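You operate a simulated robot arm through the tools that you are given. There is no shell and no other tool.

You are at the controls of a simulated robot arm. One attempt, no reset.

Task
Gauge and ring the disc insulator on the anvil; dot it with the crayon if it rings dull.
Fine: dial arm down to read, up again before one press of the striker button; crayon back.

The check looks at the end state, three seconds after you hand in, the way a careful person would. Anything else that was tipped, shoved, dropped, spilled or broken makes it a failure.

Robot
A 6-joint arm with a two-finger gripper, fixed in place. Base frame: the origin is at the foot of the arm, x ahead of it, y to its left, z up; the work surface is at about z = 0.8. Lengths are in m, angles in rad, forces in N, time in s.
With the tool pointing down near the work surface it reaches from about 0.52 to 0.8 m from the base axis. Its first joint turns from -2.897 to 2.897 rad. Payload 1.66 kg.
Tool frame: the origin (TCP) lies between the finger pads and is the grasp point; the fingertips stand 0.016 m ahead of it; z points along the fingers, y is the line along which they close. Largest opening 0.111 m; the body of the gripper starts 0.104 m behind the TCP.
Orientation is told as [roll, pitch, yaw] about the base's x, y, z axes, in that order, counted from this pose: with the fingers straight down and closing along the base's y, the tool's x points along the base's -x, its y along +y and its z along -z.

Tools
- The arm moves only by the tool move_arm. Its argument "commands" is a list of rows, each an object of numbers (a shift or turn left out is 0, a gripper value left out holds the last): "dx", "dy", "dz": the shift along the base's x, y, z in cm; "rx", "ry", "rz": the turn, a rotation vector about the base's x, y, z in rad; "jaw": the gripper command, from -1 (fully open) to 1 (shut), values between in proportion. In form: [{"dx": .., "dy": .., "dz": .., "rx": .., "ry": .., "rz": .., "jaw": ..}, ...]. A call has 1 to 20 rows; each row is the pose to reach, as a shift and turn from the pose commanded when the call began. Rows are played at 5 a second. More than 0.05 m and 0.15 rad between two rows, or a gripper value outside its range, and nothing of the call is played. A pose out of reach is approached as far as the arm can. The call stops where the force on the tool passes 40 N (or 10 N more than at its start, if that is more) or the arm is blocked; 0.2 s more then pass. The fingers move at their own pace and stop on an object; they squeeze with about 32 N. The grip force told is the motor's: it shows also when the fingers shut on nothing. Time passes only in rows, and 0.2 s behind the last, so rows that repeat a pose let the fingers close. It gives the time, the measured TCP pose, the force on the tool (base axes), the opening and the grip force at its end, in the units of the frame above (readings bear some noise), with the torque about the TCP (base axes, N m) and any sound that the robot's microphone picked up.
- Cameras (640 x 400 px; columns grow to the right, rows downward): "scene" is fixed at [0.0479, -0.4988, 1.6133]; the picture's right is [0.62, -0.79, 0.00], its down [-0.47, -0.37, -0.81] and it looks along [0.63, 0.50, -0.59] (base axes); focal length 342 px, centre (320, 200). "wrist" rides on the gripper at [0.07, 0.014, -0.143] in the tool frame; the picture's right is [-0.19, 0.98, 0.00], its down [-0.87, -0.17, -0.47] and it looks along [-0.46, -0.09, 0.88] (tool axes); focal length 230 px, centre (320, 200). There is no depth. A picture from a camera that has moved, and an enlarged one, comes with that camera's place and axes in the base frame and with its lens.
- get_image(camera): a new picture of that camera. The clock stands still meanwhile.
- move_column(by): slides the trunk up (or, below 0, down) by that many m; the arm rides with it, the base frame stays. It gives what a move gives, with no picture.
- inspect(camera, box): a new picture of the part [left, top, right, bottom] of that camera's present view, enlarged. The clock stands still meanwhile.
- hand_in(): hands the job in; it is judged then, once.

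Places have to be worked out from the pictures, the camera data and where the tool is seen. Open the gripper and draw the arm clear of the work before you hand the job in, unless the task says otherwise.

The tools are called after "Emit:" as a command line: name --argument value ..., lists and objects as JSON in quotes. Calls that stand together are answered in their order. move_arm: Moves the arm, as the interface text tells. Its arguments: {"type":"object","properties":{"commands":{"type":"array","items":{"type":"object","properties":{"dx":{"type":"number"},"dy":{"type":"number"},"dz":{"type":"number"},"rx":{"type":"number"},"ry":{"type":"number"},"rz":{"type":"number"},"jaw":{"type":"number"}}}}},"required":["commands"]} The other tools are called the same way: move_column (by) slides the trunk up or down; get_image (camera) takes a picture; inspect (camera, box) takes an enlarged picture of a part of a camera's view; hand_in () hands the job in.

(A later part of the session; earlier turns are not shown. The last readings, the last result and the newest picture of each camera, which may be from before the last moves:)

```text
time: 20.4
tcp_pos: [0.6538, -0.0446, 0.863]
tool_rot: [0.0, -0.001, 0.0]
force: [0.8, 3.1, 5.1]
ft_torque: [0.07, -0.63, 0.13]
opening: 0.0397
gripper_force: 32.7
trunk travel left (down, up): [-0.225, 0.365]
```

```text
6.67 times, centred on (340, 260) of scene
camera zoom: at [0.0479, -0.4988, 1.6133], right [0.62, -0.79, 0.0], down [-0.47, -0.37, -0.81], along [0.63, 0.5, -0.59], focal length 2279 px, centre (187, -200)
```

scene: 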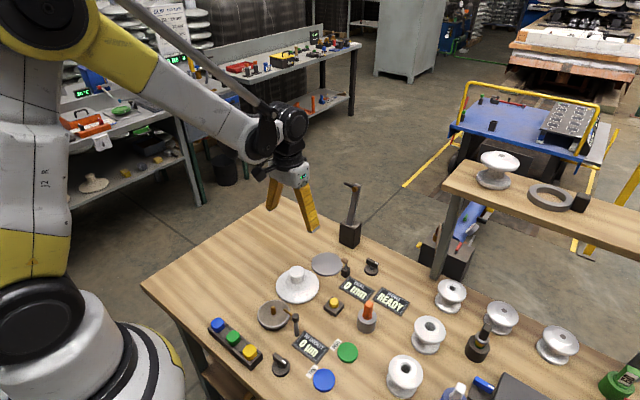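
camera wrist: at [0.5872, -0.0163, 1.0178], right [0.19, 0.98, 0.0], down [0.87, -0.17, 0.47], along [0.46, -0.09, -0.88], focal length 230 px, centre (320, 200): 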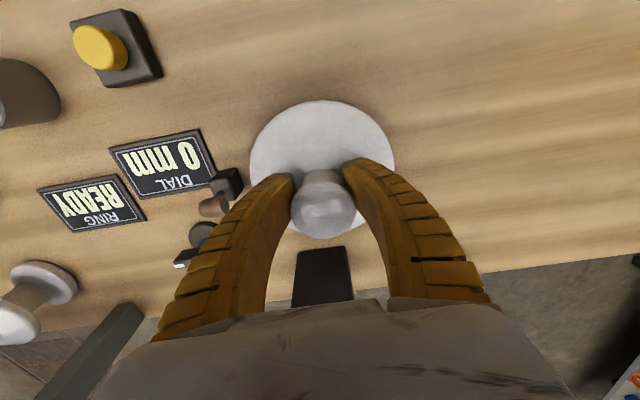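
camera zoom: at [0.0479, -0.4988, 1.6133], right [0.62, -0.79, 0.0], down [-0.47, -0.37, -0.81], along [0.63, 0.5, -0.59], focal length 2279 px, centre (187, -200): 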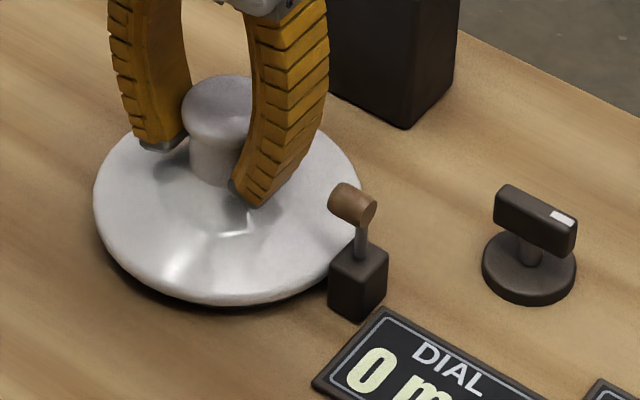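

Contact made (force reversed to +5 N). I open only partly (about 0.062 m) to stay clear of the mallet, then check.

Emit:
move_arm --commands '[{"jaw": 0.2}, {"jaw": 0.0}, {"jaw": -0.1}, {"jaw": -0.1}]'

Emit:
get_image --camera "wrist"

Emit:
inspect --camera "scene" --box '[310, 230, 370, 290]'

```text
time: 21.4
tcp_pos: [0.6532, -0.0444, 0.8633]
tool_rot: [-0.001, 0.0, 0.0]
force: [0.5, 1.1, 0.1]
ft_torque: [0.02, -0.03, 0.0]
opening: 0.0631
gripper_force: 1.0
trunk travel left (down, up): [-0.225, 0.365]
```

```text
taken
camera wrist: at [0.5849, -0.0304, 1.0056], right [0.19, 0.98, 0.0], down [0.87, -0.17, 0.47], along [0.46, -0.09, -0.88], focal length 230 px, centre (320, 200)
```

wrist: 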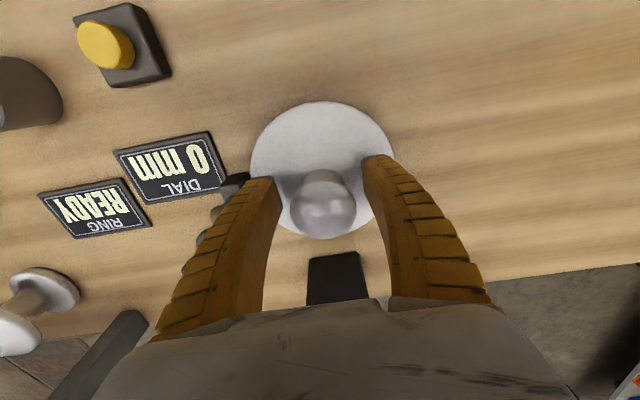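

```text
6.67 times, centred on (340, 260) of scene
camera zoom: at [0.0479, -0.4988, 1.6133], right [0.62, -0.79, 0.0], down [-0.47, -0.37, -0.81], along [0.63, 0.5, -0.59], focal length 2279 px, centre (187, -200)
```

zoom: 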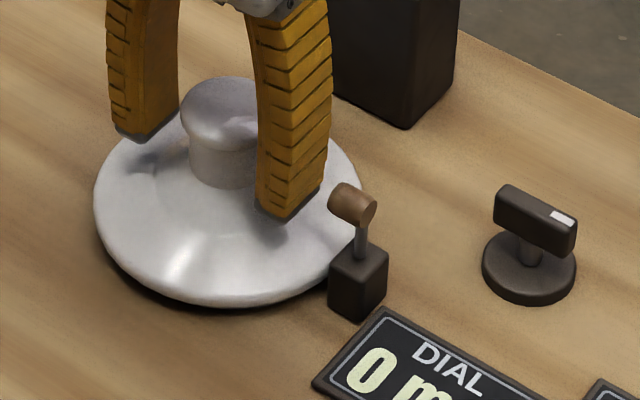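

Seated on the anvil and free. I raise straight up, then back off a bit to view the result and the dial arm.

Emit:
move_arm --commands '[{"dz": 1, "jaw": -0.1}, {"dz": 3, "jaw": -0.1}, {"dz": 6, "jaw": -0.1}, {"dz": 10, "jaw": -0.1}, {"dx": -3, "dz": 13, "jaw": -0.1}, {"dx": -6, "dz": 16, "jaw": -0.1}, {"dx": -9, "dz": 19, "jaw": -0.1}, {"dx": -11, "dz": 20, "jaw": -0.1}, {"dx": -11, "dz": 20, "jaw": -0.1}]'

Emit:
get_image --camera "wrist"

Emit:
inspect --camera "scene" --box '[290, 170, 410, 290]'

```text
time: 23.4
tcp_pos: [0.5417, -0.045, 1.0659]
tool_rot: [0.0, 0.0, 0.0]
force: [0.1, 0.1, 0.1]
ft_torque: [0.02, 0.01, 0.01]
opening: 0.0628
gripper_force: 1.3
trunk travel left (down, up): [-0.225, 0.365]
```

```text
taken
camera wrist: at [0.4734, -0.031, 1.2082], right [0.19, 0.98, 0.0], down [0.87, -0.17, 0.47], along [0.46, -0.09, -0.88], focal length 230 px, centre (320, 200)
```

wrist: 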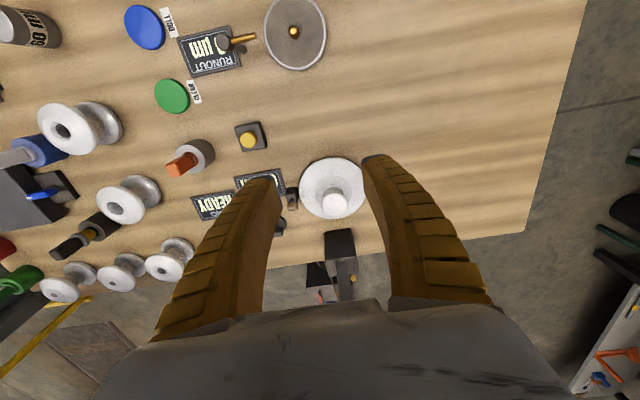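

```text
3.33 times, centred on (350, 230) of scene
camera zoom: at [0.0479, -0.4988, 1.6133], right [0.62, -0.79, 0.0], down [-0.47, -0.37, -0.81], along [0.63, 0.5, -0.59], focal length 1140 px, centre (220, 100)
```

zoom: 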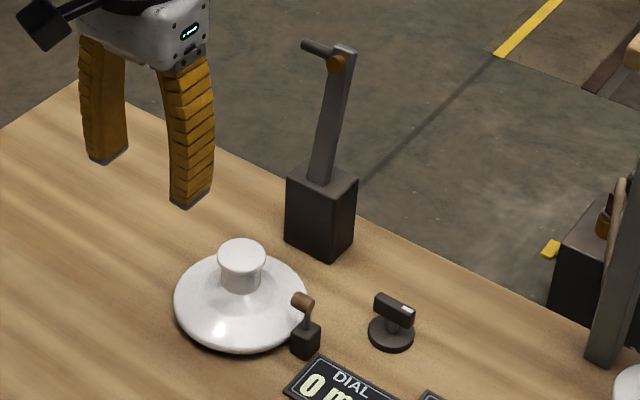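

The insulator is seated on the anvil under the mallet. Now I look closely at the dial arm tip and handle.

Emit:
inspect --camera "scene" --box '[330, 175, 370, 205]'

Emit:
inspect --camera "scene" --box '[335, 195, 375, 245]'

Emit:
inspect --camera "wrist" --box '[290, 140, 390, 310]'

```text
13.33 times, centred on (350, 190) of scene
camera zoom: at [0.0479, -0.4988, 1.6133], right [0.62, -0.79, 0.0], down [-0.47, -0.37, -0.81], along [0.63, 0.5, -0.59], focal length 4559 px, centre (-80, 333)
```

zoom: 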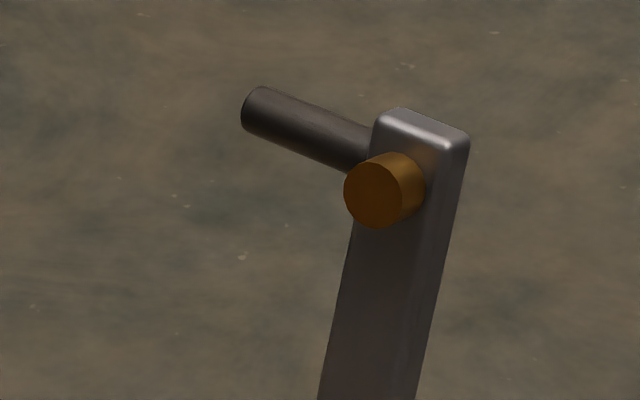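

```text
8.00 times, centred on (355, 220) of scene
camera zoom: at [0.0479, -0.4988, 1.6133], right [0.62, -0.79, 0.0], down [-0.47, -0.37, -0.81], along [0.63, 0.5, -0.59], focal length 2735 px, centre (40, 40)
```

zoom: 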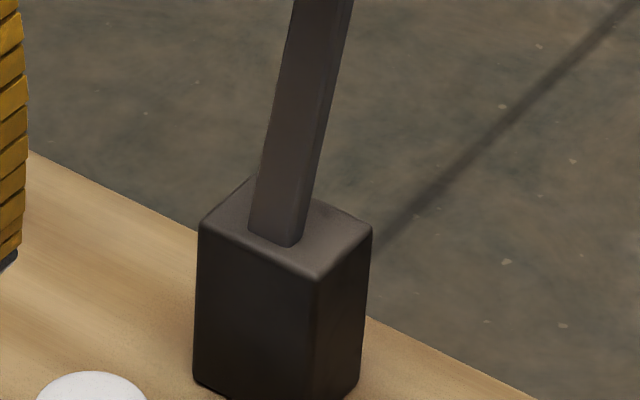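

```text
2.35 times, centred on (340, 225) of wrist
camera zoom: at [0.4734, -0.031, 1.2082], right [0.19, 0.98, 0.0], down [0.87, -0.17, 0.47], along [0.46, -0.09, -0.88], focal length 541 px, centre (273, 141)
```

zoom: 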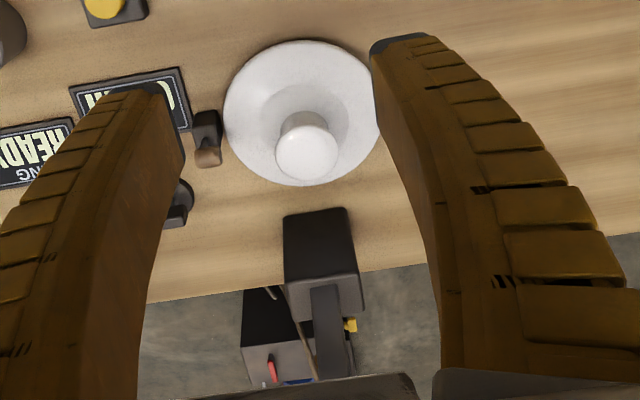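

The dial arm's round handle runs along +y at roughly x≈0.81, y from -0.04 to -0.003, z≈1.015. I'll turn the gripper 90° about z so the fingers close along x, and rise a little.

Emit:
move_arm --commands '[{"rz": 0.14, "dz": 0.5}, {"rz": 0.28, "dz": 1}, {"rz": 0.42, "dz": 1.5}, {"rz": 0.56, "dz": 2}, {"rz": 0.7, "dz": 2}, {"rz": 0.84, "dz": 2}, {"rz": 0.98, "dz": 2}, {"rz": 1.12, "dz": 2}, {"rz": 1.26, "dz": 2}, {"rz": 1.4, "dz": 2}, {"rz": 1.5, "dz": 2}, {"rz": 1.5708, "dz": 2}, {"rz": 1.5708, "dz": 2}]'

Emit:
get_image --camera "wrist"

Emit:
get_image --camera "scene"

```text
time: 26.2
tcp_pos: [0.5443, -0.0448, 1.0843]
tool_rot: [-0.002, -0.001, 1.571]
force: [-0.7, 0.0, 0.1]
ft_torque: [0.01, -0.02, 0.02]
opening: 0.063
gripper_force: 1.3
trunk travel left (down, up): [-0.225, 0.365]
```

```text
taken
camera wrist: at [0.5314, -0.1141, 1.2265], right [-0.98, 0.19, 0.0], down [0.17, 0.87, 0.47], along [0.09, 0.46, -0.88], focal length 230 px, centre (320, 200)
```

wrist: 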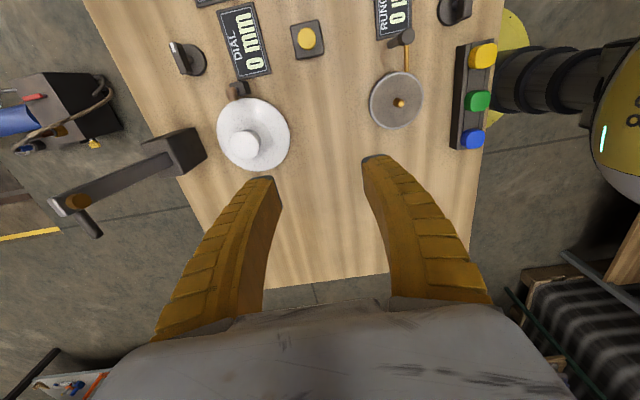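

```text
taken
```

scene: 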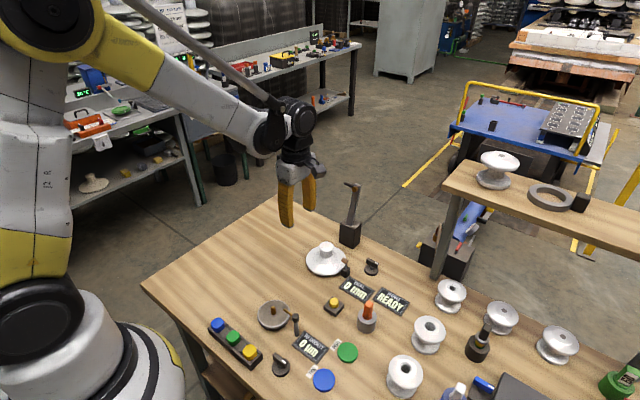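

Good side view of the dial arm. Zooming to locate the handle and probe.

Emit:
inspect --camera "wrist" --box '[40, 110, 220, 250]'

Emit:
inspect --camera "wrist" --box '[160, 60, 340, 180]'

```text
2.86 times, centred on (130, 180) of wrist
camera zoom: at [0.5314, -0.1141, 1.2265], right [-0.98, 0.19, 0.0], down [0.17, 0.87, 0.47], along [0.09, 0.46, -0.88], focal length 657 px, centre (863, 257)
```

zoom: 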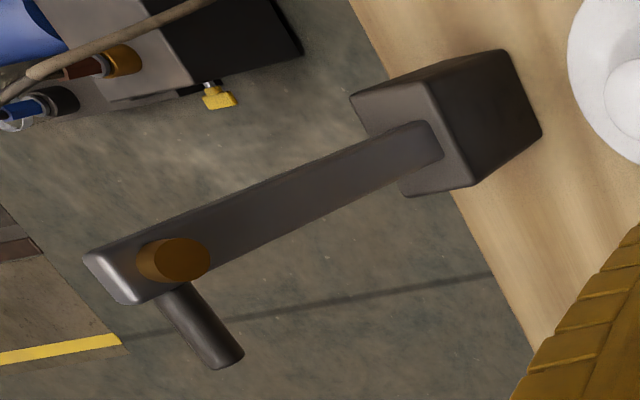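

```text
3.33 times, centred on (250, 120) of wrist
camera zoom: at [0.5314, -0.1141, 1.2265], right [-0.98, 0.19, 0.0], down [0.17, 0.87, 0.47], along [0.09, 0.46, -0.88], focal length 767 px, centre (553, 467)
```

zoom: 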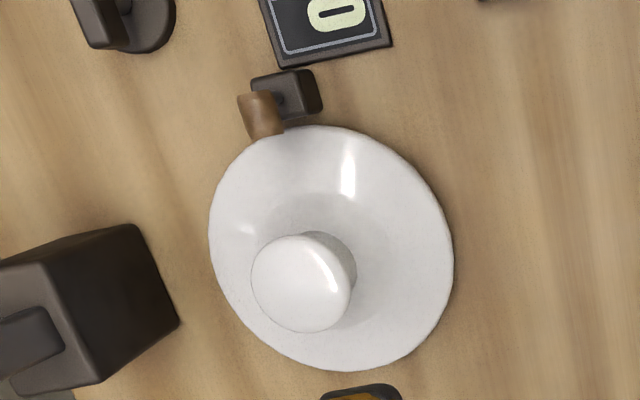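

Handle estimated at x≈0.81, y -0.038 to -0.007, z≈1.016. I move above it (z≈1.085) to test the reach, fingers open ~0.063.

Emit:
move_arm --commands '[{"dx": 3, "dy": 1}, {"dx": 6.5, "dy": 2}, {"dx": 10, "dy": 2.7}, {"dx": 14, "dy": 2.7}, {"dx": 18, "dy": 2.7}, {"dx": 22, "dy": 2.7}, {"dx": 25, "dy": 2.7}, {"dx": 26.6, "dy": 2.7}, {"dx": 26.6, "dy": 2.7}, {"dx": 26.6, "dy": 2.7}]'

Emit:
get_image --camera "wrist"

Emit:
inspect --camera "scene" --box '[270, 120, 430, 280]'

```text
time: 28.4
tcp_pos: [0.8083, -0.0149, 1.0841]
tool_rot: [-0.001, 0.0, 1.571]
force: [0.4, 0.2, 0.0]
ft_torque: [-0.02, 0.0, 0.02]
opening: 0.0629
gripper_force: 1.5
trunk travel left (down, up): [-0.225, 0.365]
```

```text
taken
camera wrist: at [0.7959, -0.0844, 1.2264], right [-0.98, 0.19, 0.0], down [0.17, 0.87, 0.47], along [0.09, 0.46, -0.88], focal length 230 px, centre (320, 200)
```

wrist: 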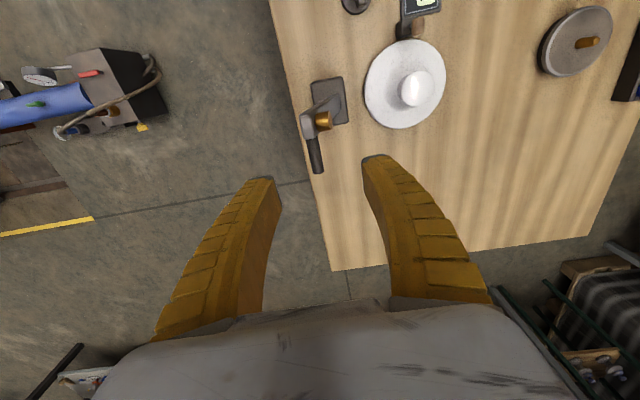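

```text
2.50 times, centred on (350, 200) of scene
camera zoom: at [0.0479, -0.4988, 1.6133], right [0.62, -0.79, 0.0], down [-0.47, -0.37, -0.81], along [0.63, 0.5, -0.59], focal length 855 px, centre (245, 200)
```

zoom: 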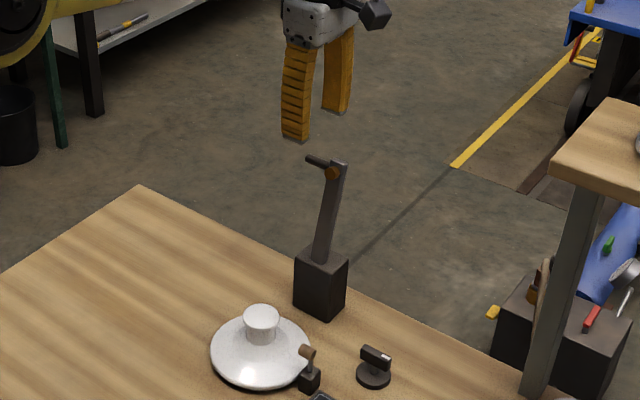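

Reached. The handle lines up at x≈0.812; I descend to z≈1.016 with the handle between the fingers.

Emit:
move_arm --commands '[{"dx": 0.2, "dz": -2}, {"dx": 0.2, "dz": -4}, {"dx": 0.2, "dz": -6}, {"dx": 0.2, "dz": -6.8}, {"dx": 0.2, "dz": -6.8}]'

Emit:
get_image --camera "wrist"

Emit:
inspect --camera "scene" --box '[300, 140, 400, 240]'

```text
time: 29.6
tcp_pos: [0.8116, -0.0183, 1.0155]
tool_rot: [-0.001, -0.001, 1.571]
force: [0.6, 0.6, -0.6]
ft_torque: [0.02, -0.01, 0.01]
opening: 0.063
gripper_force: 1.2
trunk travel left (down, up): [-0.225, 0.365]
```

```text
taken
camera wrist: at [0.799, -0.0866, 1.1576], right [-0.98, 0.19, 0.0], down [0.17, 0.87, 0.47], along [0.09, 0.46, -0.88], focal length 230 px, centre (320, 200)
```

wrist: 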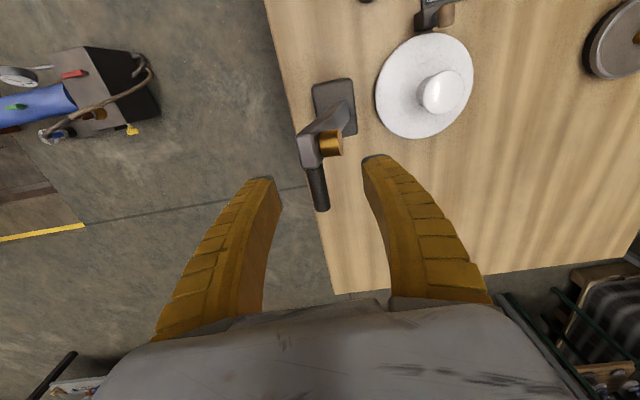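

```text
4.00 times, centred on (350, 190) of scene
camera zoom: at [0.0479, -0.4988, 1.6133], right [0.62, -0.79, 0.0], down [-0.47, -0.37, -0.81], along [0.63, 0.5, -0.59], focal length 1368 px, centre (200, 240)
```

zoom: 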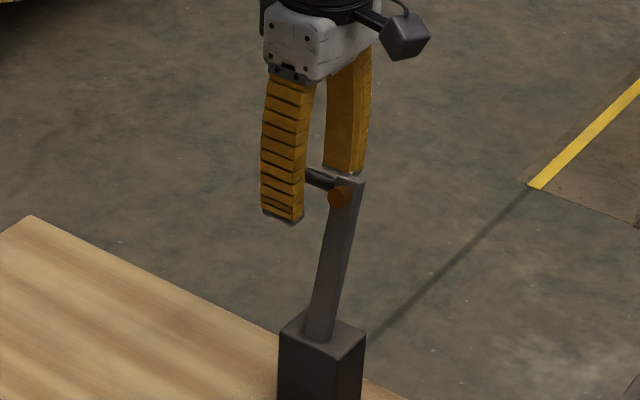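

The handle is between the fingers. Closing gradually.

Emit:
move_arm --commands '[{"jaw": 0.3}, {"jaw": 0.6}, {"jaw": 0.8}, {"jaw": 1}, {"jaw": 1}]'

Emit:
get_image --camera "wrist"

Emit:
inspect --camera "scene" --box '[320, 160, 380, 220]'

```text
time: 30.8
tcp_pos: [0.8119, -0.0174, 1.0155]
tool_rot: [-0.001, -0.002, 1.573]
force: [-0.2, 0.0, 0.4]
ft_torque: [-0.02, 0.02, 0.01]
opening: 0.0087
gripper_force: 34.3
trunk travel left (down, up): [-0.225, 0.365]
```

```text
taken
camera wrist: at [0.7991, -0.0867, 1.1576], right [-0.98, 0.19, 0.0], down [0.17, 0.87, 0.47], along [0.09, 0.46, -0.88], focal length 230 px, centre (320, 200)
```

wrist: 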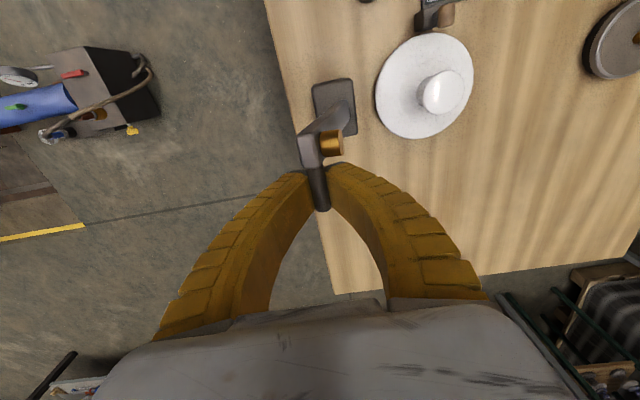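

```text
6.67 times, centred on (350, 190) of scene
camera zoom: at [0.0479, -0.4988, 1.6133], right [0.62, -0.79, 0.0], down [-0.47, -0.37, -0.81], along [0.63, 0.5, -0.59], focal length 2279 px, centre (120, 267)
```

zoom: 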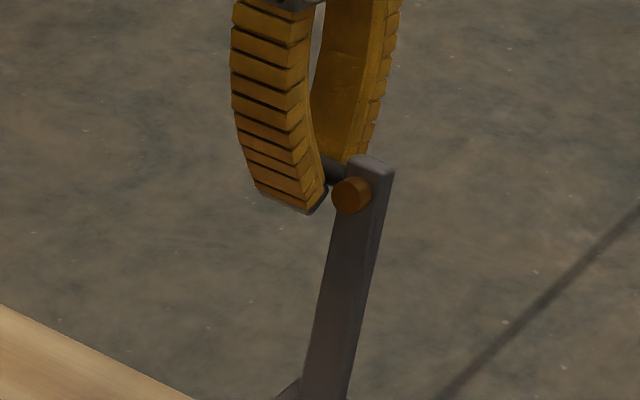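

The handle is gripped (opening 0.0087). To gain clearance over the knob at the low end, I'll regrip with the handle nearer the fingertips (8 mm higher, 4 mm further +y).

Emit:
move_arm --commands '[{"jaw": 0.5}, {"jaw": 0.5}, {"dz": 0.4, "dy": 0.2, "jaw": 0.5}, {"dz": 0.8, "dy": 0.4, "jaw": 0.5}, {"dz": 0.8, "dy": 0.4, "jaw": 0.8}, {"dz": 0.8, "dy": 0.4, "jaw": 1}, {"dz": 0.8, "dy": 0.4, "jaw": 1}]'

Emit:
inspect --camera "wrist" --box '[240, 100, 400, 240]'

Emit:
inspect --camera "scene" --box '[320, 160, 380, 220]'

```text
time: 32.4
tcp_pos: [0.8117, -0.013, 1.0253]
tool_rot: [-0.001, 0.002, 1.572]
force: [5.3, 0.5, 16.4]
ft_torque: [-0.02, -0.06, 0.0]
opening: 0.0061
gripper_force: 33.9
trunk travel left (down, up): [-0.225, 0.365]
```

```text
2.86 times, centred on (320, 170) of wrist
camera zoom: at [0.7988, -0.0823, 1.167], right [-0.98, 0.19, 0.0], down [0.17, 0.87, 0.47], along [0.09, 0.46, -0.88], focal length 657 px, centre (320, 286)
```

zoom: 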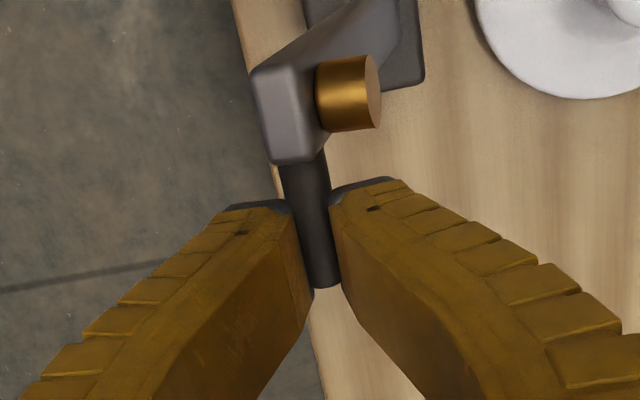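

```text
6.67 times, centred on (350, 190) of scene
camera zoom: at [0.0479, -0.4988, 1.6133], right [0.62, -0.79, 0.0], down [-0.47, -0.37, -0.81], along [0.63, 0.5, -0.59], focal length 2279 px, centre (120, 267)
```

zoom: 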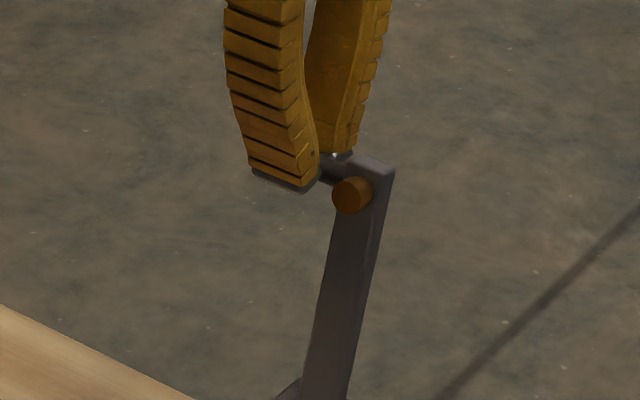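

The pinch is at the very tips and pushes upward (16 N). I'll go back down by 5 mm and regrip.

Emit:
move_arm --commands '[{"jaw": 0.5}, {"jaw": 0.5}, {"dz": -0.5, "jaw": 0.5}, {"dz": -0.5, "jaw": 0.8}, {"dz": -0.5, "jaw": 1}, {"dz": -0.5, "jaw": 1}]'

Emit:
inspect --camera "wrist" --box '[240, 100, 400, 240]'

```text
time: 33.8
tcp_pos: [0.8117, -0.0127, 1.0195]
tool_rot: [0.0, 0.0, 1.572]
force: [1.9, -0.2, 5.6]
ft_torque: [0.05, -0.01, 0.03]
opening: 0.0089
gripper_force: 34.0
trunk travel left (down, up): [-0.225, 0.365]
```

```text
2.86 times, centred on (320, 170) of wrist
camera zoom: at [0.7992, -0.0832, 1.161], right [-0.98, 0.19, 0.0], down [0.17, 0.87, 0.47], along [0.09, 0.46, -0.88], focal length 657 px, centre (320, 286)
```

zoom: 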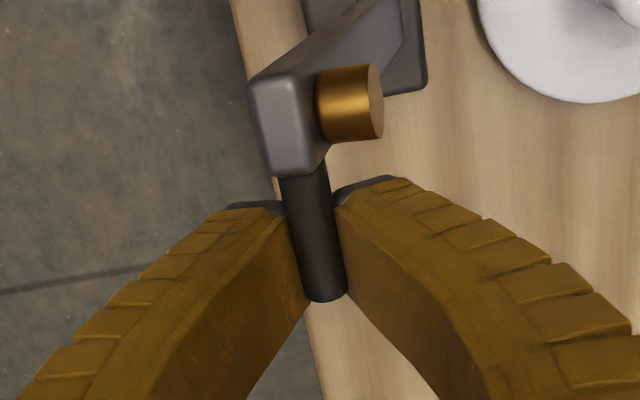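

Now a good grip (0.0089, 5.6 N). I start pulling the arm along its arc (pivot estimated at x≈0.786, z≈0.884, radius ≈0.134), first to just past vertical.

Emit:
move_arm --commands '[{"dx": -0.7, "dz": 0.1, "jaw": 1}, {"dx": -1.4, "dz": 0.2, "jaw": 1}, {"dx": -2.1, "dz": 0.25, "jaw": 1}, {"dx": -2.8, "dz": 0.25, "jaw": 1}, {"dx": -2.8, "dz": 0.25, "jaw": 1}]'

Emit:
inspect --camera "scene" --box '[300, 160, 400, 260]'

Emit:
inspect --camera "wrist" --box '[240, 100, 400, 240]'

```text
time: 35.0
tcp_pos: [0.7832, -0.0132, 1.0222]
tool_rot: [0.0, -0.001, 1.572]
force: [-0.6, 1.8, 7.1]
ft_torque: [-0.01, 0.07, -0.01]
opening: 0.0115
gripper_force: 33.8
trunk travel left (down, up): [-0.225, 0.365]
```

```text
4.00 times, centred on (350, 210) of scene
camera zoom: at [0.0479, -0.4988, 1.6133], right [0.62, -0.79, 0.0], down [-0.47, -0.37, -0.81], along [0.63, 0.5, -0.59], focal length 1368 px, centre (200, 160)
```

zoom: 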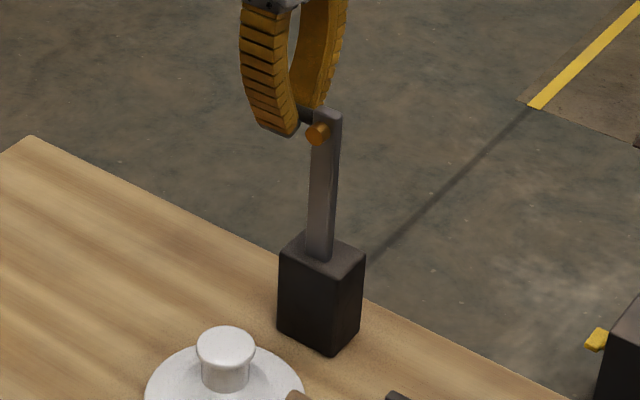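

```text
2.86 times, centred on (320, 170) of wrist
camera zoom: at [0.7707, -0.0832, 1.1633], right [-0.98, 0.19, 0.0], down [0.17, 0.87, 0.47], along [0.09, 0.46, -0.88], focal length 657 px, centre (320, 286)
```

zoom: 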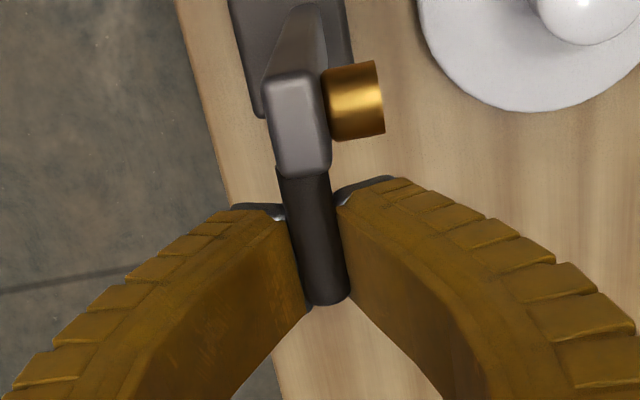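

The arm follows and is now about vertical. Continuing along the arc to roughly 45°.

Emit:
move_arm --commands '[{"dx": -0.97, "dz": -0.05, "jaw": 1}, {"dx": -2.13, "dz": -0.2, "jaw": 1}, {"dx": -3.27, "dz": -0.46, "jaw": 1}, {"dx": -4.38, "dz": -0.81, "jaw": 1}, {"dx": -5.46, "dz": -1.26, "jaw": 1}, {"dx": -6.5, "dz": -1.8, "jaw": 1}, {"dx": -7.49, "dz": -2.42, "jaw": 1}, {"dx": -8.41, "dz": -3.14, "jaw": 1}, {"dx": -9.28, "dz": -3.92, "jaw": 1}, {"dx": -9.28, "dz": -3.92, "jaw": 1}]'

Emit:
inspect --camera "scene" --box '[280, 170, 420, 310]'

Emit:
inspect --camera "wrist" --box '[200, 60, 400, 240]'

```text
time: 37.2
tcp_pos: [0.6928, -0.0143, 0.9823]
tool_rot: [0.0, 0.0, 1.57]
force: [8.0, -8.5, -7.2]
ft_torque: [-0.31, -0.07, -0.02]
opening: 0.0112
gripper_force: 34.1
trunk travel left (down, up): [-0.225, 0.365]
```

```text
2.86 times, centred on (350, 240) of scene
camera zoom: at [0.0479, -0.4988, 1.6133], right [0.62, -0.79, 0.0], down [-0.47, -0.37, -0.81], along [0.63, 0.5, -0.59], focal length 977 px, centre (234, 86)
```

zoom: 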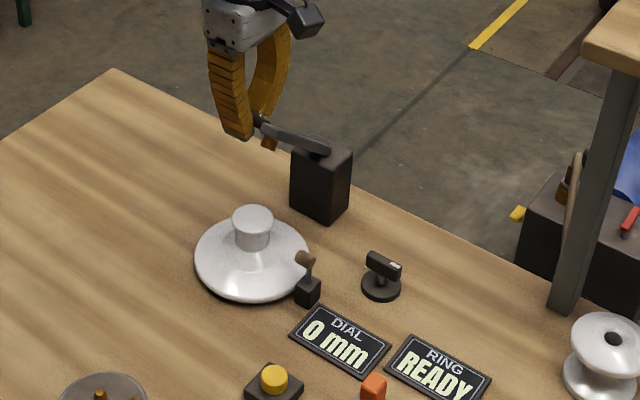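

```text
2.22 times, centred on (300, 150) of wrist
camera zoom: at [0.6804, -0.0832, 1.1236], right [-0.98, 0.19, 0.0], down [0.17, 0.87, 0.47], along [0.09, 0.46, -0.88], focal length 511 px, centre (364, 311)
```

zoom: 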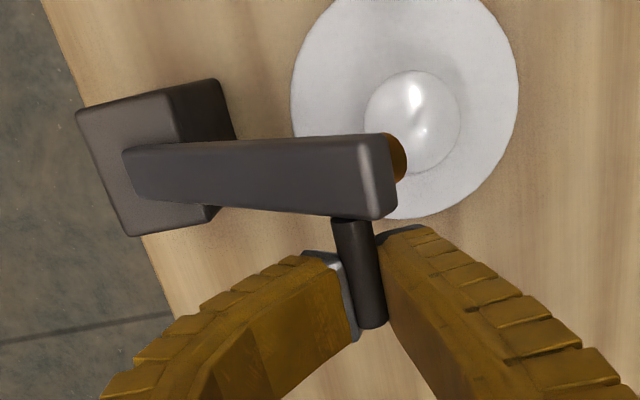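

The arm is at about 45° and the forces (8, -8.5, -7 N) say my path is a few mm outside the true circle. I correct the pivot to about (0.792, 0.879), radius 0.137, and continue to about 25° above horizontal.

Emit:
move_arm --commands '[{"dx": 0.1, "dz": -0.4, "dy": -0.1, "jaw": 1}, {"dx": -0.46, "dz": -0.97, "dy": -0.1, "jaw": 1}, {"dx": -1.19, "dz": -1.92, "dy": -0.1, "jaw": 1}, {"dx": -1.83, "dz": -2.93, "dy": -0.1, "jaw": 1}, {"dx": -2.39, "dz": -3.99, "dy": -0.1, "jaw": 1}, {"dx": -2.39, "dz": -3.99, "dy": -0.1, "jaw": 1}]'

Emit:
inspect --camera "scene" --box '[280, 200, 420, 310]'

Emit:
inspect --camera "wrist" --box '[200, 60, 400, 240]'

```text
time: 38.6
tcp_pos: [0.6692, -0.0133, 0.941]
tool_rot: [0.002, 0.0, 1.57]
force: [16.1, -2.4, -7.6]
ft_torque: [0.29, 0.0, 0.13]
opening: 0.0126
gripper_force: 33.7
trunk travel left (down, up): [-0.225, 0.365]
```

```text
3.64 times, centred on (350, 255) of scene
camera zoom: at [0.0479, -0.4988, 1.6133], right [0.62, -0.79, 0.0], down [-0.47, -0.37, -0.81], along [0.63, 0.5, -0.59], focal length 1243 px, centre (211, 0)
```

zoom: 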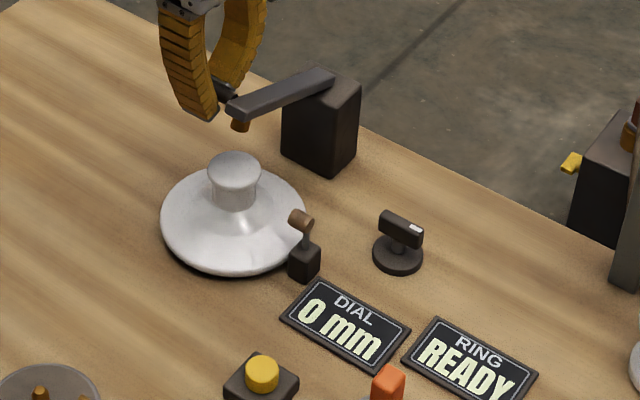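

```text
2.22 times, centred on (300, 150) of wrist
camera zoom: at [0.6569, -0.0831, 1.0837], right [-0.98, 0.19, 0.0], down [0.17, 0.87, 0.47], along [0.09, 0.46, -0.88], focal length 511 px, centre (364, 311)
```

zoom: 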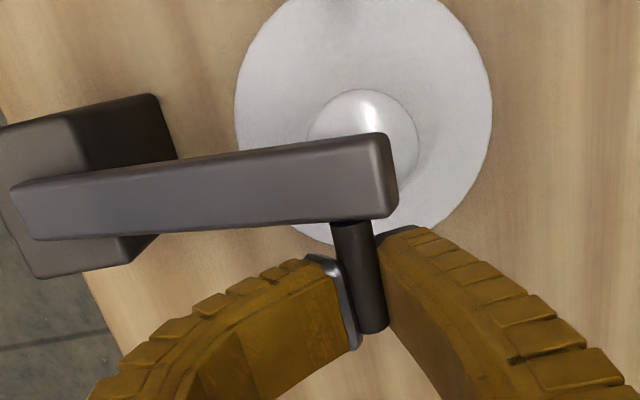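

The tool is still pulled inward (16 N), so I relax by about 4–5 mm towards the pivot and go on to about 20°.

Emit:
move_arm --commands '[{"dx": 0.45, "dz": -0.1, "jaw": 1}, {"dx": 0.3, "dz": -0.6, "jaw": 1}, {"dx": 0.1, "dz": -1.1, "jaw": 1}, {"dx": 0.1, "dz": -1.1, "jaw": 1}]'

Emit:
inspect --camera "scene" --box '[290, 210, 400, 300]'

```text
time: 39.6
tcp_pos: [0.6691, -0.0123, 0.9312]
tool_rot: [0.001, 0.0, 1.571]
force: [-4.3, 3.8, -0.4]
ft_torque: [0.14, 0.05, 0.03]
opening: 0.0156
gripper_force: 33.4
trunk travel left (down, up): [-0.225, 0.365]
```

```text
4.44 times, centred on (345, 255) of scene
camera zoom: at [0.0479, -0.4988, 1.6133], right [0.62, -0.79, 0.0], down [-0.47, -0.37, -0.81], along [0.63, 0.5, -0.59], focal length 1520 px, centre (209, -44)
```

zoom: 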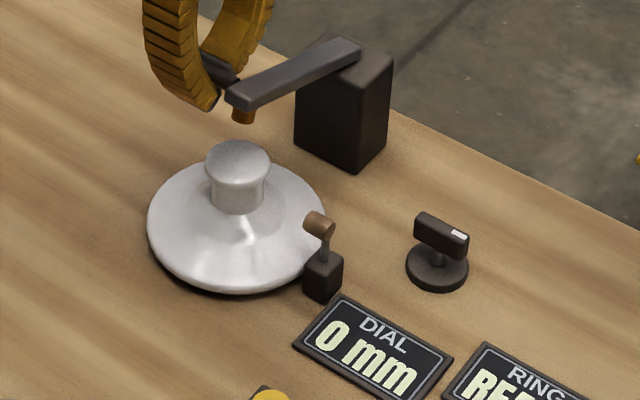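

Forces are small now. Checking the wrist view for handle position in the grip and clearance to the knob.

Emit:
inspect --camera "wrist" --box '[200, 60, 400, 240]'

Emit:
inspect --camera "scene" --box '[310, 205, 370, 265]'

```text
2.22 times, centred on (300, 150) of wrist
camera zoom: at [0.6556, -0.0831, 1.074], right [-0.98, 0.19, 0.0], down [0.17, 0.87, 0.47], along [0.09, 0.46, -0.88], focal length 511 px, centre (364, 311)
```

zoom: 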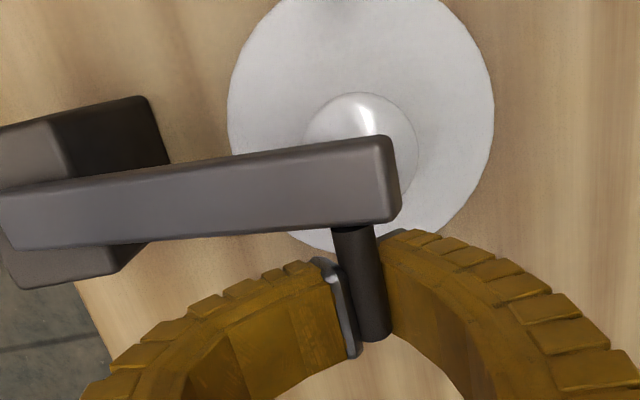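

```text
6.67 times, centred on (340, 235) of scene
camera zoom: at [0.0479, -0.4988, 1.6133], right [0.62, -0.79, 0.0], down [-0.47, -0.37, -0.81], along [0.63, 0.5, -0.59], focal length 2279 px, centre (187, -33)
```

zoom: 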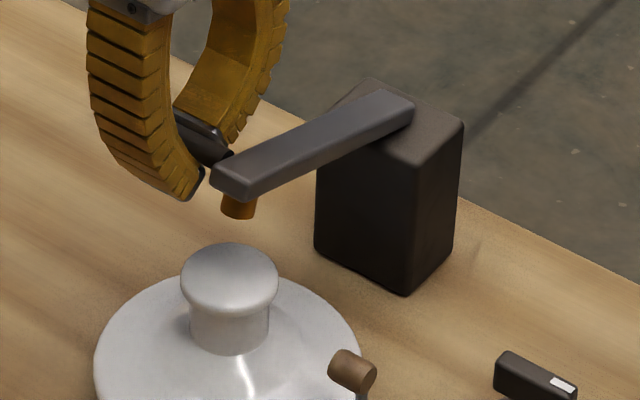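

The probe is still ~3 cm above the knob and the handle has slid slightly up in the grip. I continue down along the arc in two small steps, relaxing 2 mm in +y, and watch display and force.

Emit:
move_arm --commands '[{"dx": -0.15, "dz": -0.4, "dy": 0.1, "jaw": 1}, {"dx": -0.4, "dz": -0.9, "dy": 0.2, "jaw": 1}, {"dx": -0.65, "dz": -1.4, "dy": 0.2, "jaw": 1}, {"dx": -0.65, "dz": -1.4, "dy": 0.2, "jaw": 1}]'

Emit:
inspect --camera "scene" --box '[310, 205, 400, 295]'

Emit:
inspect --camera "wrist" --box '[200, 60, 400, 240]'

```text
time: 40.6
tcp_pos: [0.6633, -0.0139, 0.9176]
tool_rot: [-0.002, 0.0, 1.568]
force: [10.1, -16.5, -2.8]
ft_torque: [-0.34, 0.07, -0.15]
opening: 0.0141
gripper_force: 33.6
trunk travel left (down, up): [-0.225, 0.365]
```

```text
4.44 times, centred on (355, 250) of scene
camera zoom: at [0.0479, -0.4988, 1.6133], right [0.62, -0.79, 0.0], down [-0.47, -0.37, -0.81], along [0.63, 0.5, -0.59], focal length 1520 px, centre (164, -22)
```

zoom: 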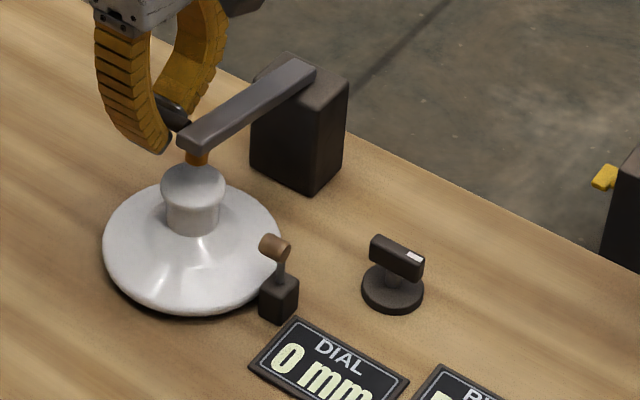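

```text
2.22 times, centred on (300, 150) of wrist
camera zoom: at [0.6509, -0.083, 1.0596], right [-0.98, 0.19, 0.0], down [0.17, 0.87, 0.47], along [0.09, 0.46, -0.88], focal length 511 px, centre (364, 311)
```

zoom: 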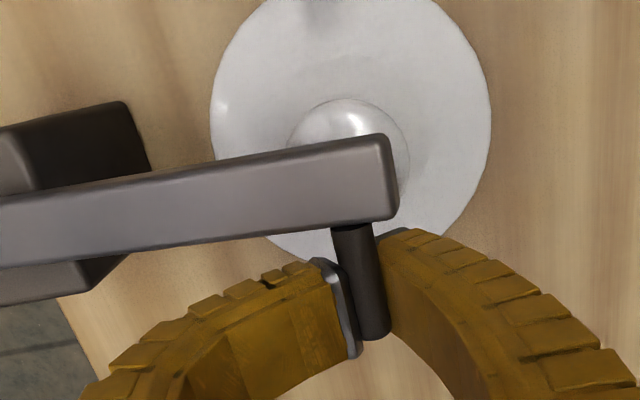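

The lateral load is -16 N, so I undo the y shift, and zoom in on the probe/knob gap.

Emit:
move_arm --commands '[{"dy": -0.15, "dx": 0.2, "jaw": 1}, {"dy": -0.2, "dx": 0.3, "jaw": 1}, {"dy": -0.2, "dx": 0.3, "jaw": 1}]'

Emit:
inspect --camera "scene" --box '[320, 215, 365, 260]'

```text
time: 41.4
tcp_pos: [0.6646, -0.0143, 0.9185]
tool_rot: [0.001, -0.001, 1.571]
force: [-3.4, -6.7, -1.3]
ft_torque: [0.02, 0.03, 0.0]
opening: 0.0156
gripper_force: 32.4
trunk travel left (down, up): [-0.225, 0.365]
```

```text
8.89 times, centred on (342, 238) of scene
camera zoom: at [0.0479, -0.4988, 1.6133], right [0.62, -0.79, 0.0], down [-0.47, -0.37, -0.81], along [0.63, 0.5, -0.59], focal length 3039 px, centre (120, -133)
```

zoom: 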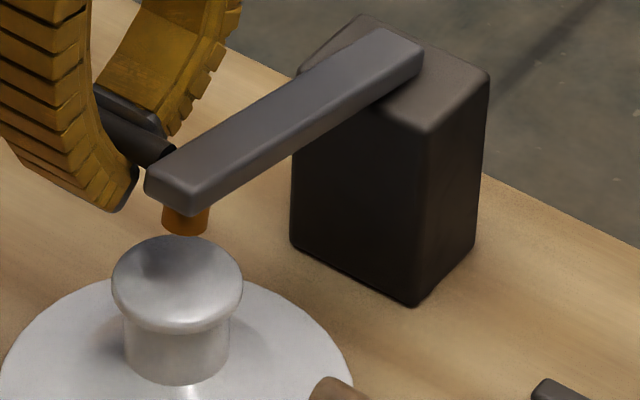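

Gap is still about 2 cm. I'll lower another ~1.1 cm along the arc (fingertips stay above the knob), leaving under 1 cm before releasing.

Emit:
move_arm --commands '[{"dx": -0.2, "dz": -0.4, "jaw": 1}, {"dx": -0.35, "dz": -0.8, "jaw": 1}, {"dx": -0.5, "dz": -1.1, "jaw": 1}, {"dx": -0.5, "dz": -1.1, "jaw": 1}]'

Emit:
inspect --camera "scene" --box '[320, 215, 365, 260]'

Emit:
inspect --camera "wrist" --box '[200, 60, 400, 240]'

Emit:
inspect --camera "scene" --box '[320, 260, 420, 330]'

```text
time: 42.4
tcp_pos: [0.6611, -0.0128, 0.9043]
tool_rot: [0.002, -0.001, 1.571]
force: [13.4, 0.5, -3.4]
ft_torque: [0.21, 0.11, 0.14]
opening: 0.0143
gripper_force: 32.9
trunk travel left (down, up): [-0.225, 0.365]
```

```text
8.89 times, centred on (342, 238) of scene
camera zoom: at [0.0479, -0.4988, 1.6133], right [0.62, -0.79, 0.0], down [-0.47, -0.37, -0.81], along [0.63, 0.5, -0.59], focal length 3039 px, centre (120, -133)
```

zoom: 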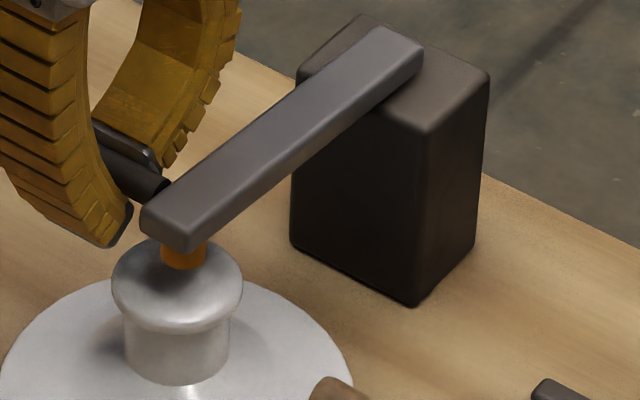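

```text
2.22 times, centred on (300, 150) of wrist
camera zoom: at [0.6494, -0.0831, 1.0472], right [-0.98, 0.19, 0.0], down [0.17, 0.87, 0.47], along [0.09, 0.46, -0.88], focal length 511 px, centre (364, 311)
```

zoom: 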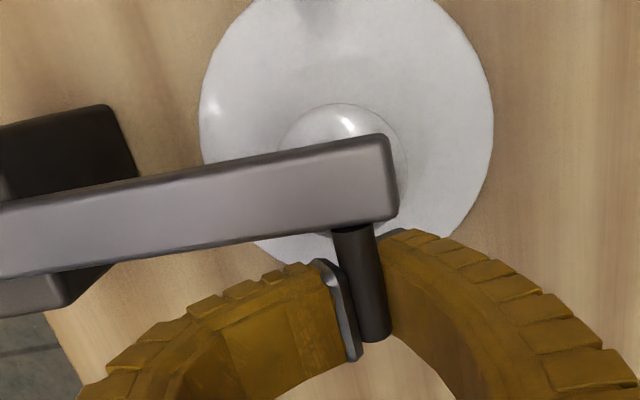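

```text
5.71 times, centred on (370, 295) of scene
camera zoom: at [0.0479, -0.4988, 1.6133], right [0.62, -0.79, 0.0], down [-0.47, -0.37, -0.81], along [0.63, 0.5, -0.59], focal length 1954 px, centre (34, -343)
```

zoom: 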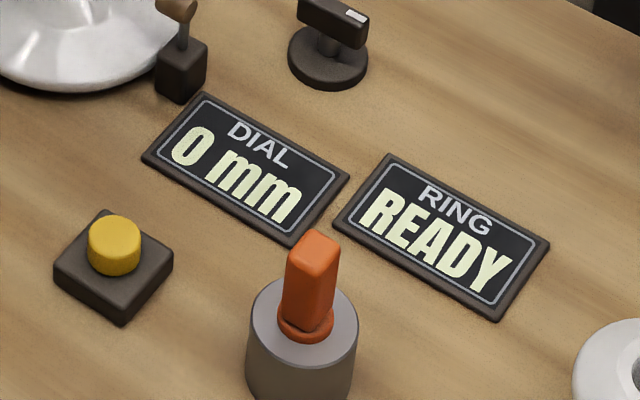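

The probe is now within about 8 mm of the knob top. I relax the inward pull by 3 mm and open the fingers slightly so the arm settles onto the knob by itself.

Emit:
move_arm --commands '[{"dx": 0.2, "jaw": 1}, {"dx": 0.3, "jaw": 1}, {"dx": 0.3, "jaw": 0.72}, {"dx": 0.3, "jaw": 0.66}, {"dx": 0.3, "jaw": 0.6}, {"dx": 0.3, "jaw": 0.6}]'

Emit:
inspect --camera "scene" --box '[320, 215, 365, 260]'

Emit:
inspect --camera "wrist" --box '[200, 60, 400, 240]'

Emit:
inspect --camera "scene" --box '[320, 260, 420, 330]'

```text
time: 43.8
tcp_pos: [0.6634, -0.0131, 0.9056]
tool_rot: [-0.001, 0.001, 1.571]
force: [0.1, -0.5, 0.1]
ft_torque: [0.0, -0.01, 0.0]
opening: 0.0252
gripper_force: 1.8
trunk travel left (down, up): [-0.225, 0.365]
```

```text
8.89 times, centred on (342, 238) of scene
camera zoom: at [0.0479, -0.4988, 1.6133], right [0.62, -0.79, 0.0], down [-0.47, -0.37, -0.81], along [0.63, 0.5, -0.59], focal length 3039 px, centre (120, -133)
```

zoom: 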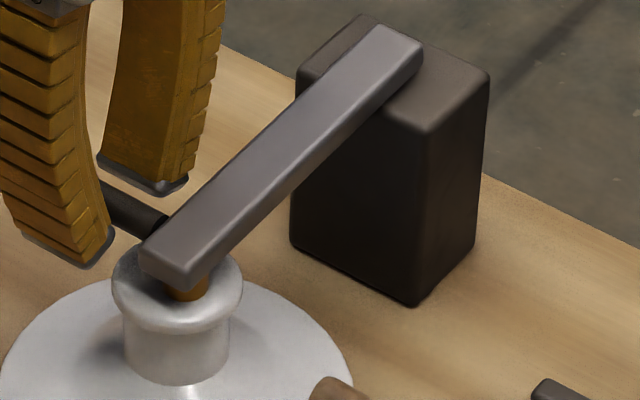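

```text
2.22 times, centred on (300, 150) of wrist
camera zoom: at [0.6501, -0.0828, 1.0476], right [-0.98, 0.19, 0.0], down [0.17, 0.87, 0.47], along [0.09, 0.46, -0.88], focal length 511 px, centre (364, 311)
```

zoom: 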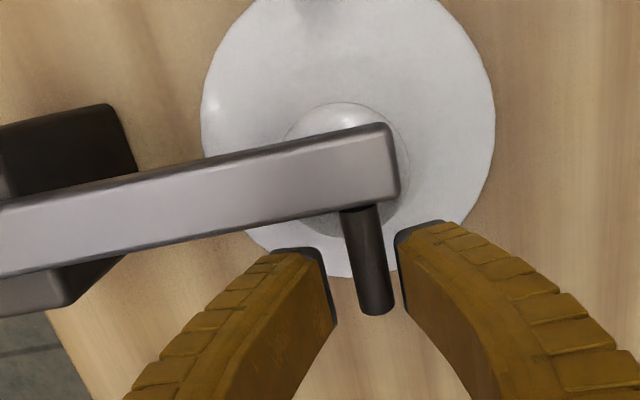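

```text
5.71 times, centred on (370, 295) of scene
camera zoom: at [0.0479, -0.4988, 1.6133], right [0.62, -0.79, 0.0], down [-0.47, -0.37, -0.81], along [0.63, 0.5, -0.59], focal length 1954 px, centre (34, -343)
```

zoom: 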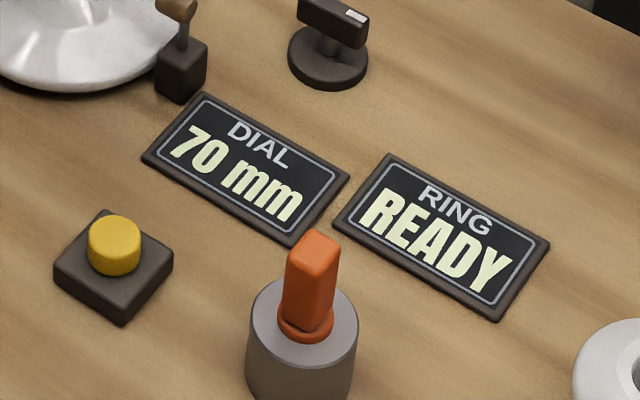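

The arm settled on the knob and the DIAL reads 70 mm. I'll hold still for a second to confirm the reading is stable.

Emit:
move_arm --commands '[{"jaw": 0.6}, {"jaw": 0.6}, {"jaw": 0.6}, {"jaw": 0.6}, {"jaw": 0.6}]'

Emit:
inspect --camera "scene" --box '[310, 210, 420, 330]'

Emit:
get_image --camera "wrist"

```text
time: 45.0
tcp_pos: [0.6626, -0.0129, 0.9053]
tool_rot: [0.0, 0.0, 1.571]
force: [-0.4, -0.6, -0.3]
ft_torque: [-0.03, 0.01, -0.05]
opening: 0.025
gripper_force: 1.9
trunk travel left (down, up): [-0.225, 0.365]
```

```text
3.33 times, centred on (365, 270) of scene
camera zoom: at [0.0479, -0.4988, 1.6133], right [0.62, -0.79, 0.0], down [-0.47, -0.37, -0.81], along [0.63, 0.5, -0.59], focal length 1140 px, centre (170, -33)
```

zoom: 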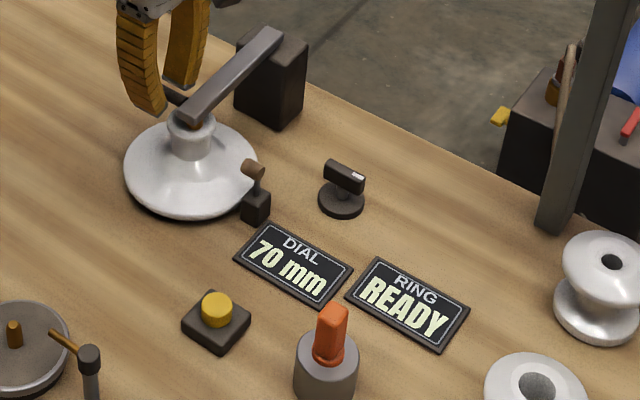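

```text
taken
camera wrist: at [0.6501, -0.0828, 1.0476], right [-0.98, 0.19, 0.0], down [0.17, 0.87, 0.47], along [0.09, 0.46, -0.88], focal length 230 px, centre (320, 200)
```

wrist: 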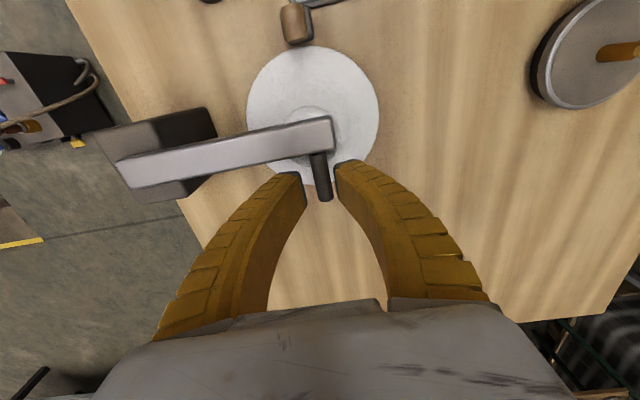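

Reading is stable at 70 mm. Now I regrip the handle (lowering 4 mm, shifting 2 mm) to swing the arm back up.

Emit:
move_arm --commands '[{"dx": -0.2, "dz": -0.2, "jaw": 0.6}, {"dx": -0.25, "dz": -0.4, "jaw": 0.6}, {"dx": -0.25, "dz": -0.4, "jaw": 0.8}, {"dx": -0.25, "dz": -0.4, "jaw": 1}, {"dx": -0.25, "dz": -0.4, "jaw": 1}]'

Emit:
inspect --camera "wrist" --box '[200, 60, 400, 240]'

```text
time: 46.2
tcp_pos: [0.6594, -0.0137, 0.902]
tool_rot: [0.0, 0.0, 1.57]
force: [0.1, 0.1, 8.1]
ft_torque: [0.01, 0.03, 0.0]
opening: 0.0084
gripper_force: 33.7
trunk travel left (down, up): [-0.225, 0.365]
```

```text
2.22 times, centred on (300, 150) of wrist
camera zoom: at [0.6473, -0.0833, 1.0447], right [-0.98, 0.19, 0.0], down [0.17, 0.87, 0.47], along [0.09, 0.46, -0.88], focal length 511 px, centre (364, 311)
```

zoom: 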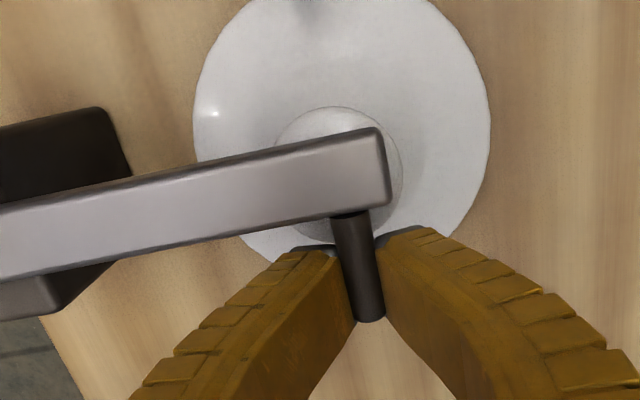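

The grip is a bit near the tips (8 N up). I'll lower 4 mm more and regrip for security.

Emit:
move_arm --commands '[{"jaw": 0.65}, {"dz": -0.4, "jaw": 0.65}, {"dz": -0.4, "jaw": 0.8}, {"dz": -0.4, "jaw": 1}, {"dz": -0.4, "jaw": 1}]'

Emit:
inspect --camera "scene" --box '[310, 205, 400, 295]'

```text
time: 47.4
tcp_pos: [0.6592, -0.014, 0.8985]
tool_rot: [0.001, 0.0, 1.572]
force: [-8.2, 0.0, -1.3]
ft_torque: [0.03, 0.04, -0.03]
opening: 0.0084
gripper_force: 34.1
trunk travel left (down, up): [-0.225, 0.365]
```

```text
4.44 times, centred on (355, 250) of scene
camera zoom: at [0.0479, -0.4988, 1.6133], right [0.62, -0.79, 0.0], down [-0.47, -0.37, -0.81], along [0.63, 0.5, -0.59], focal length 1520 px, centre (164, -22)
```

zoom: 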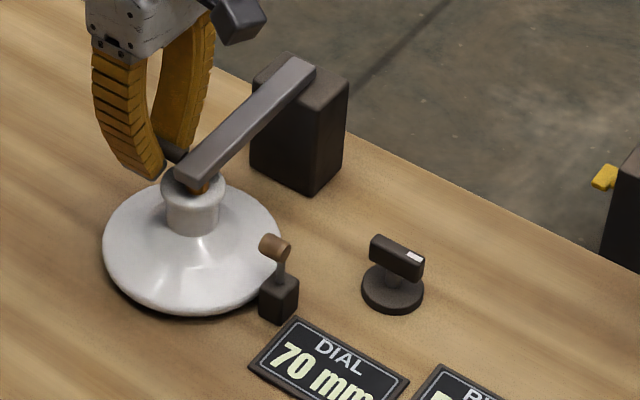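

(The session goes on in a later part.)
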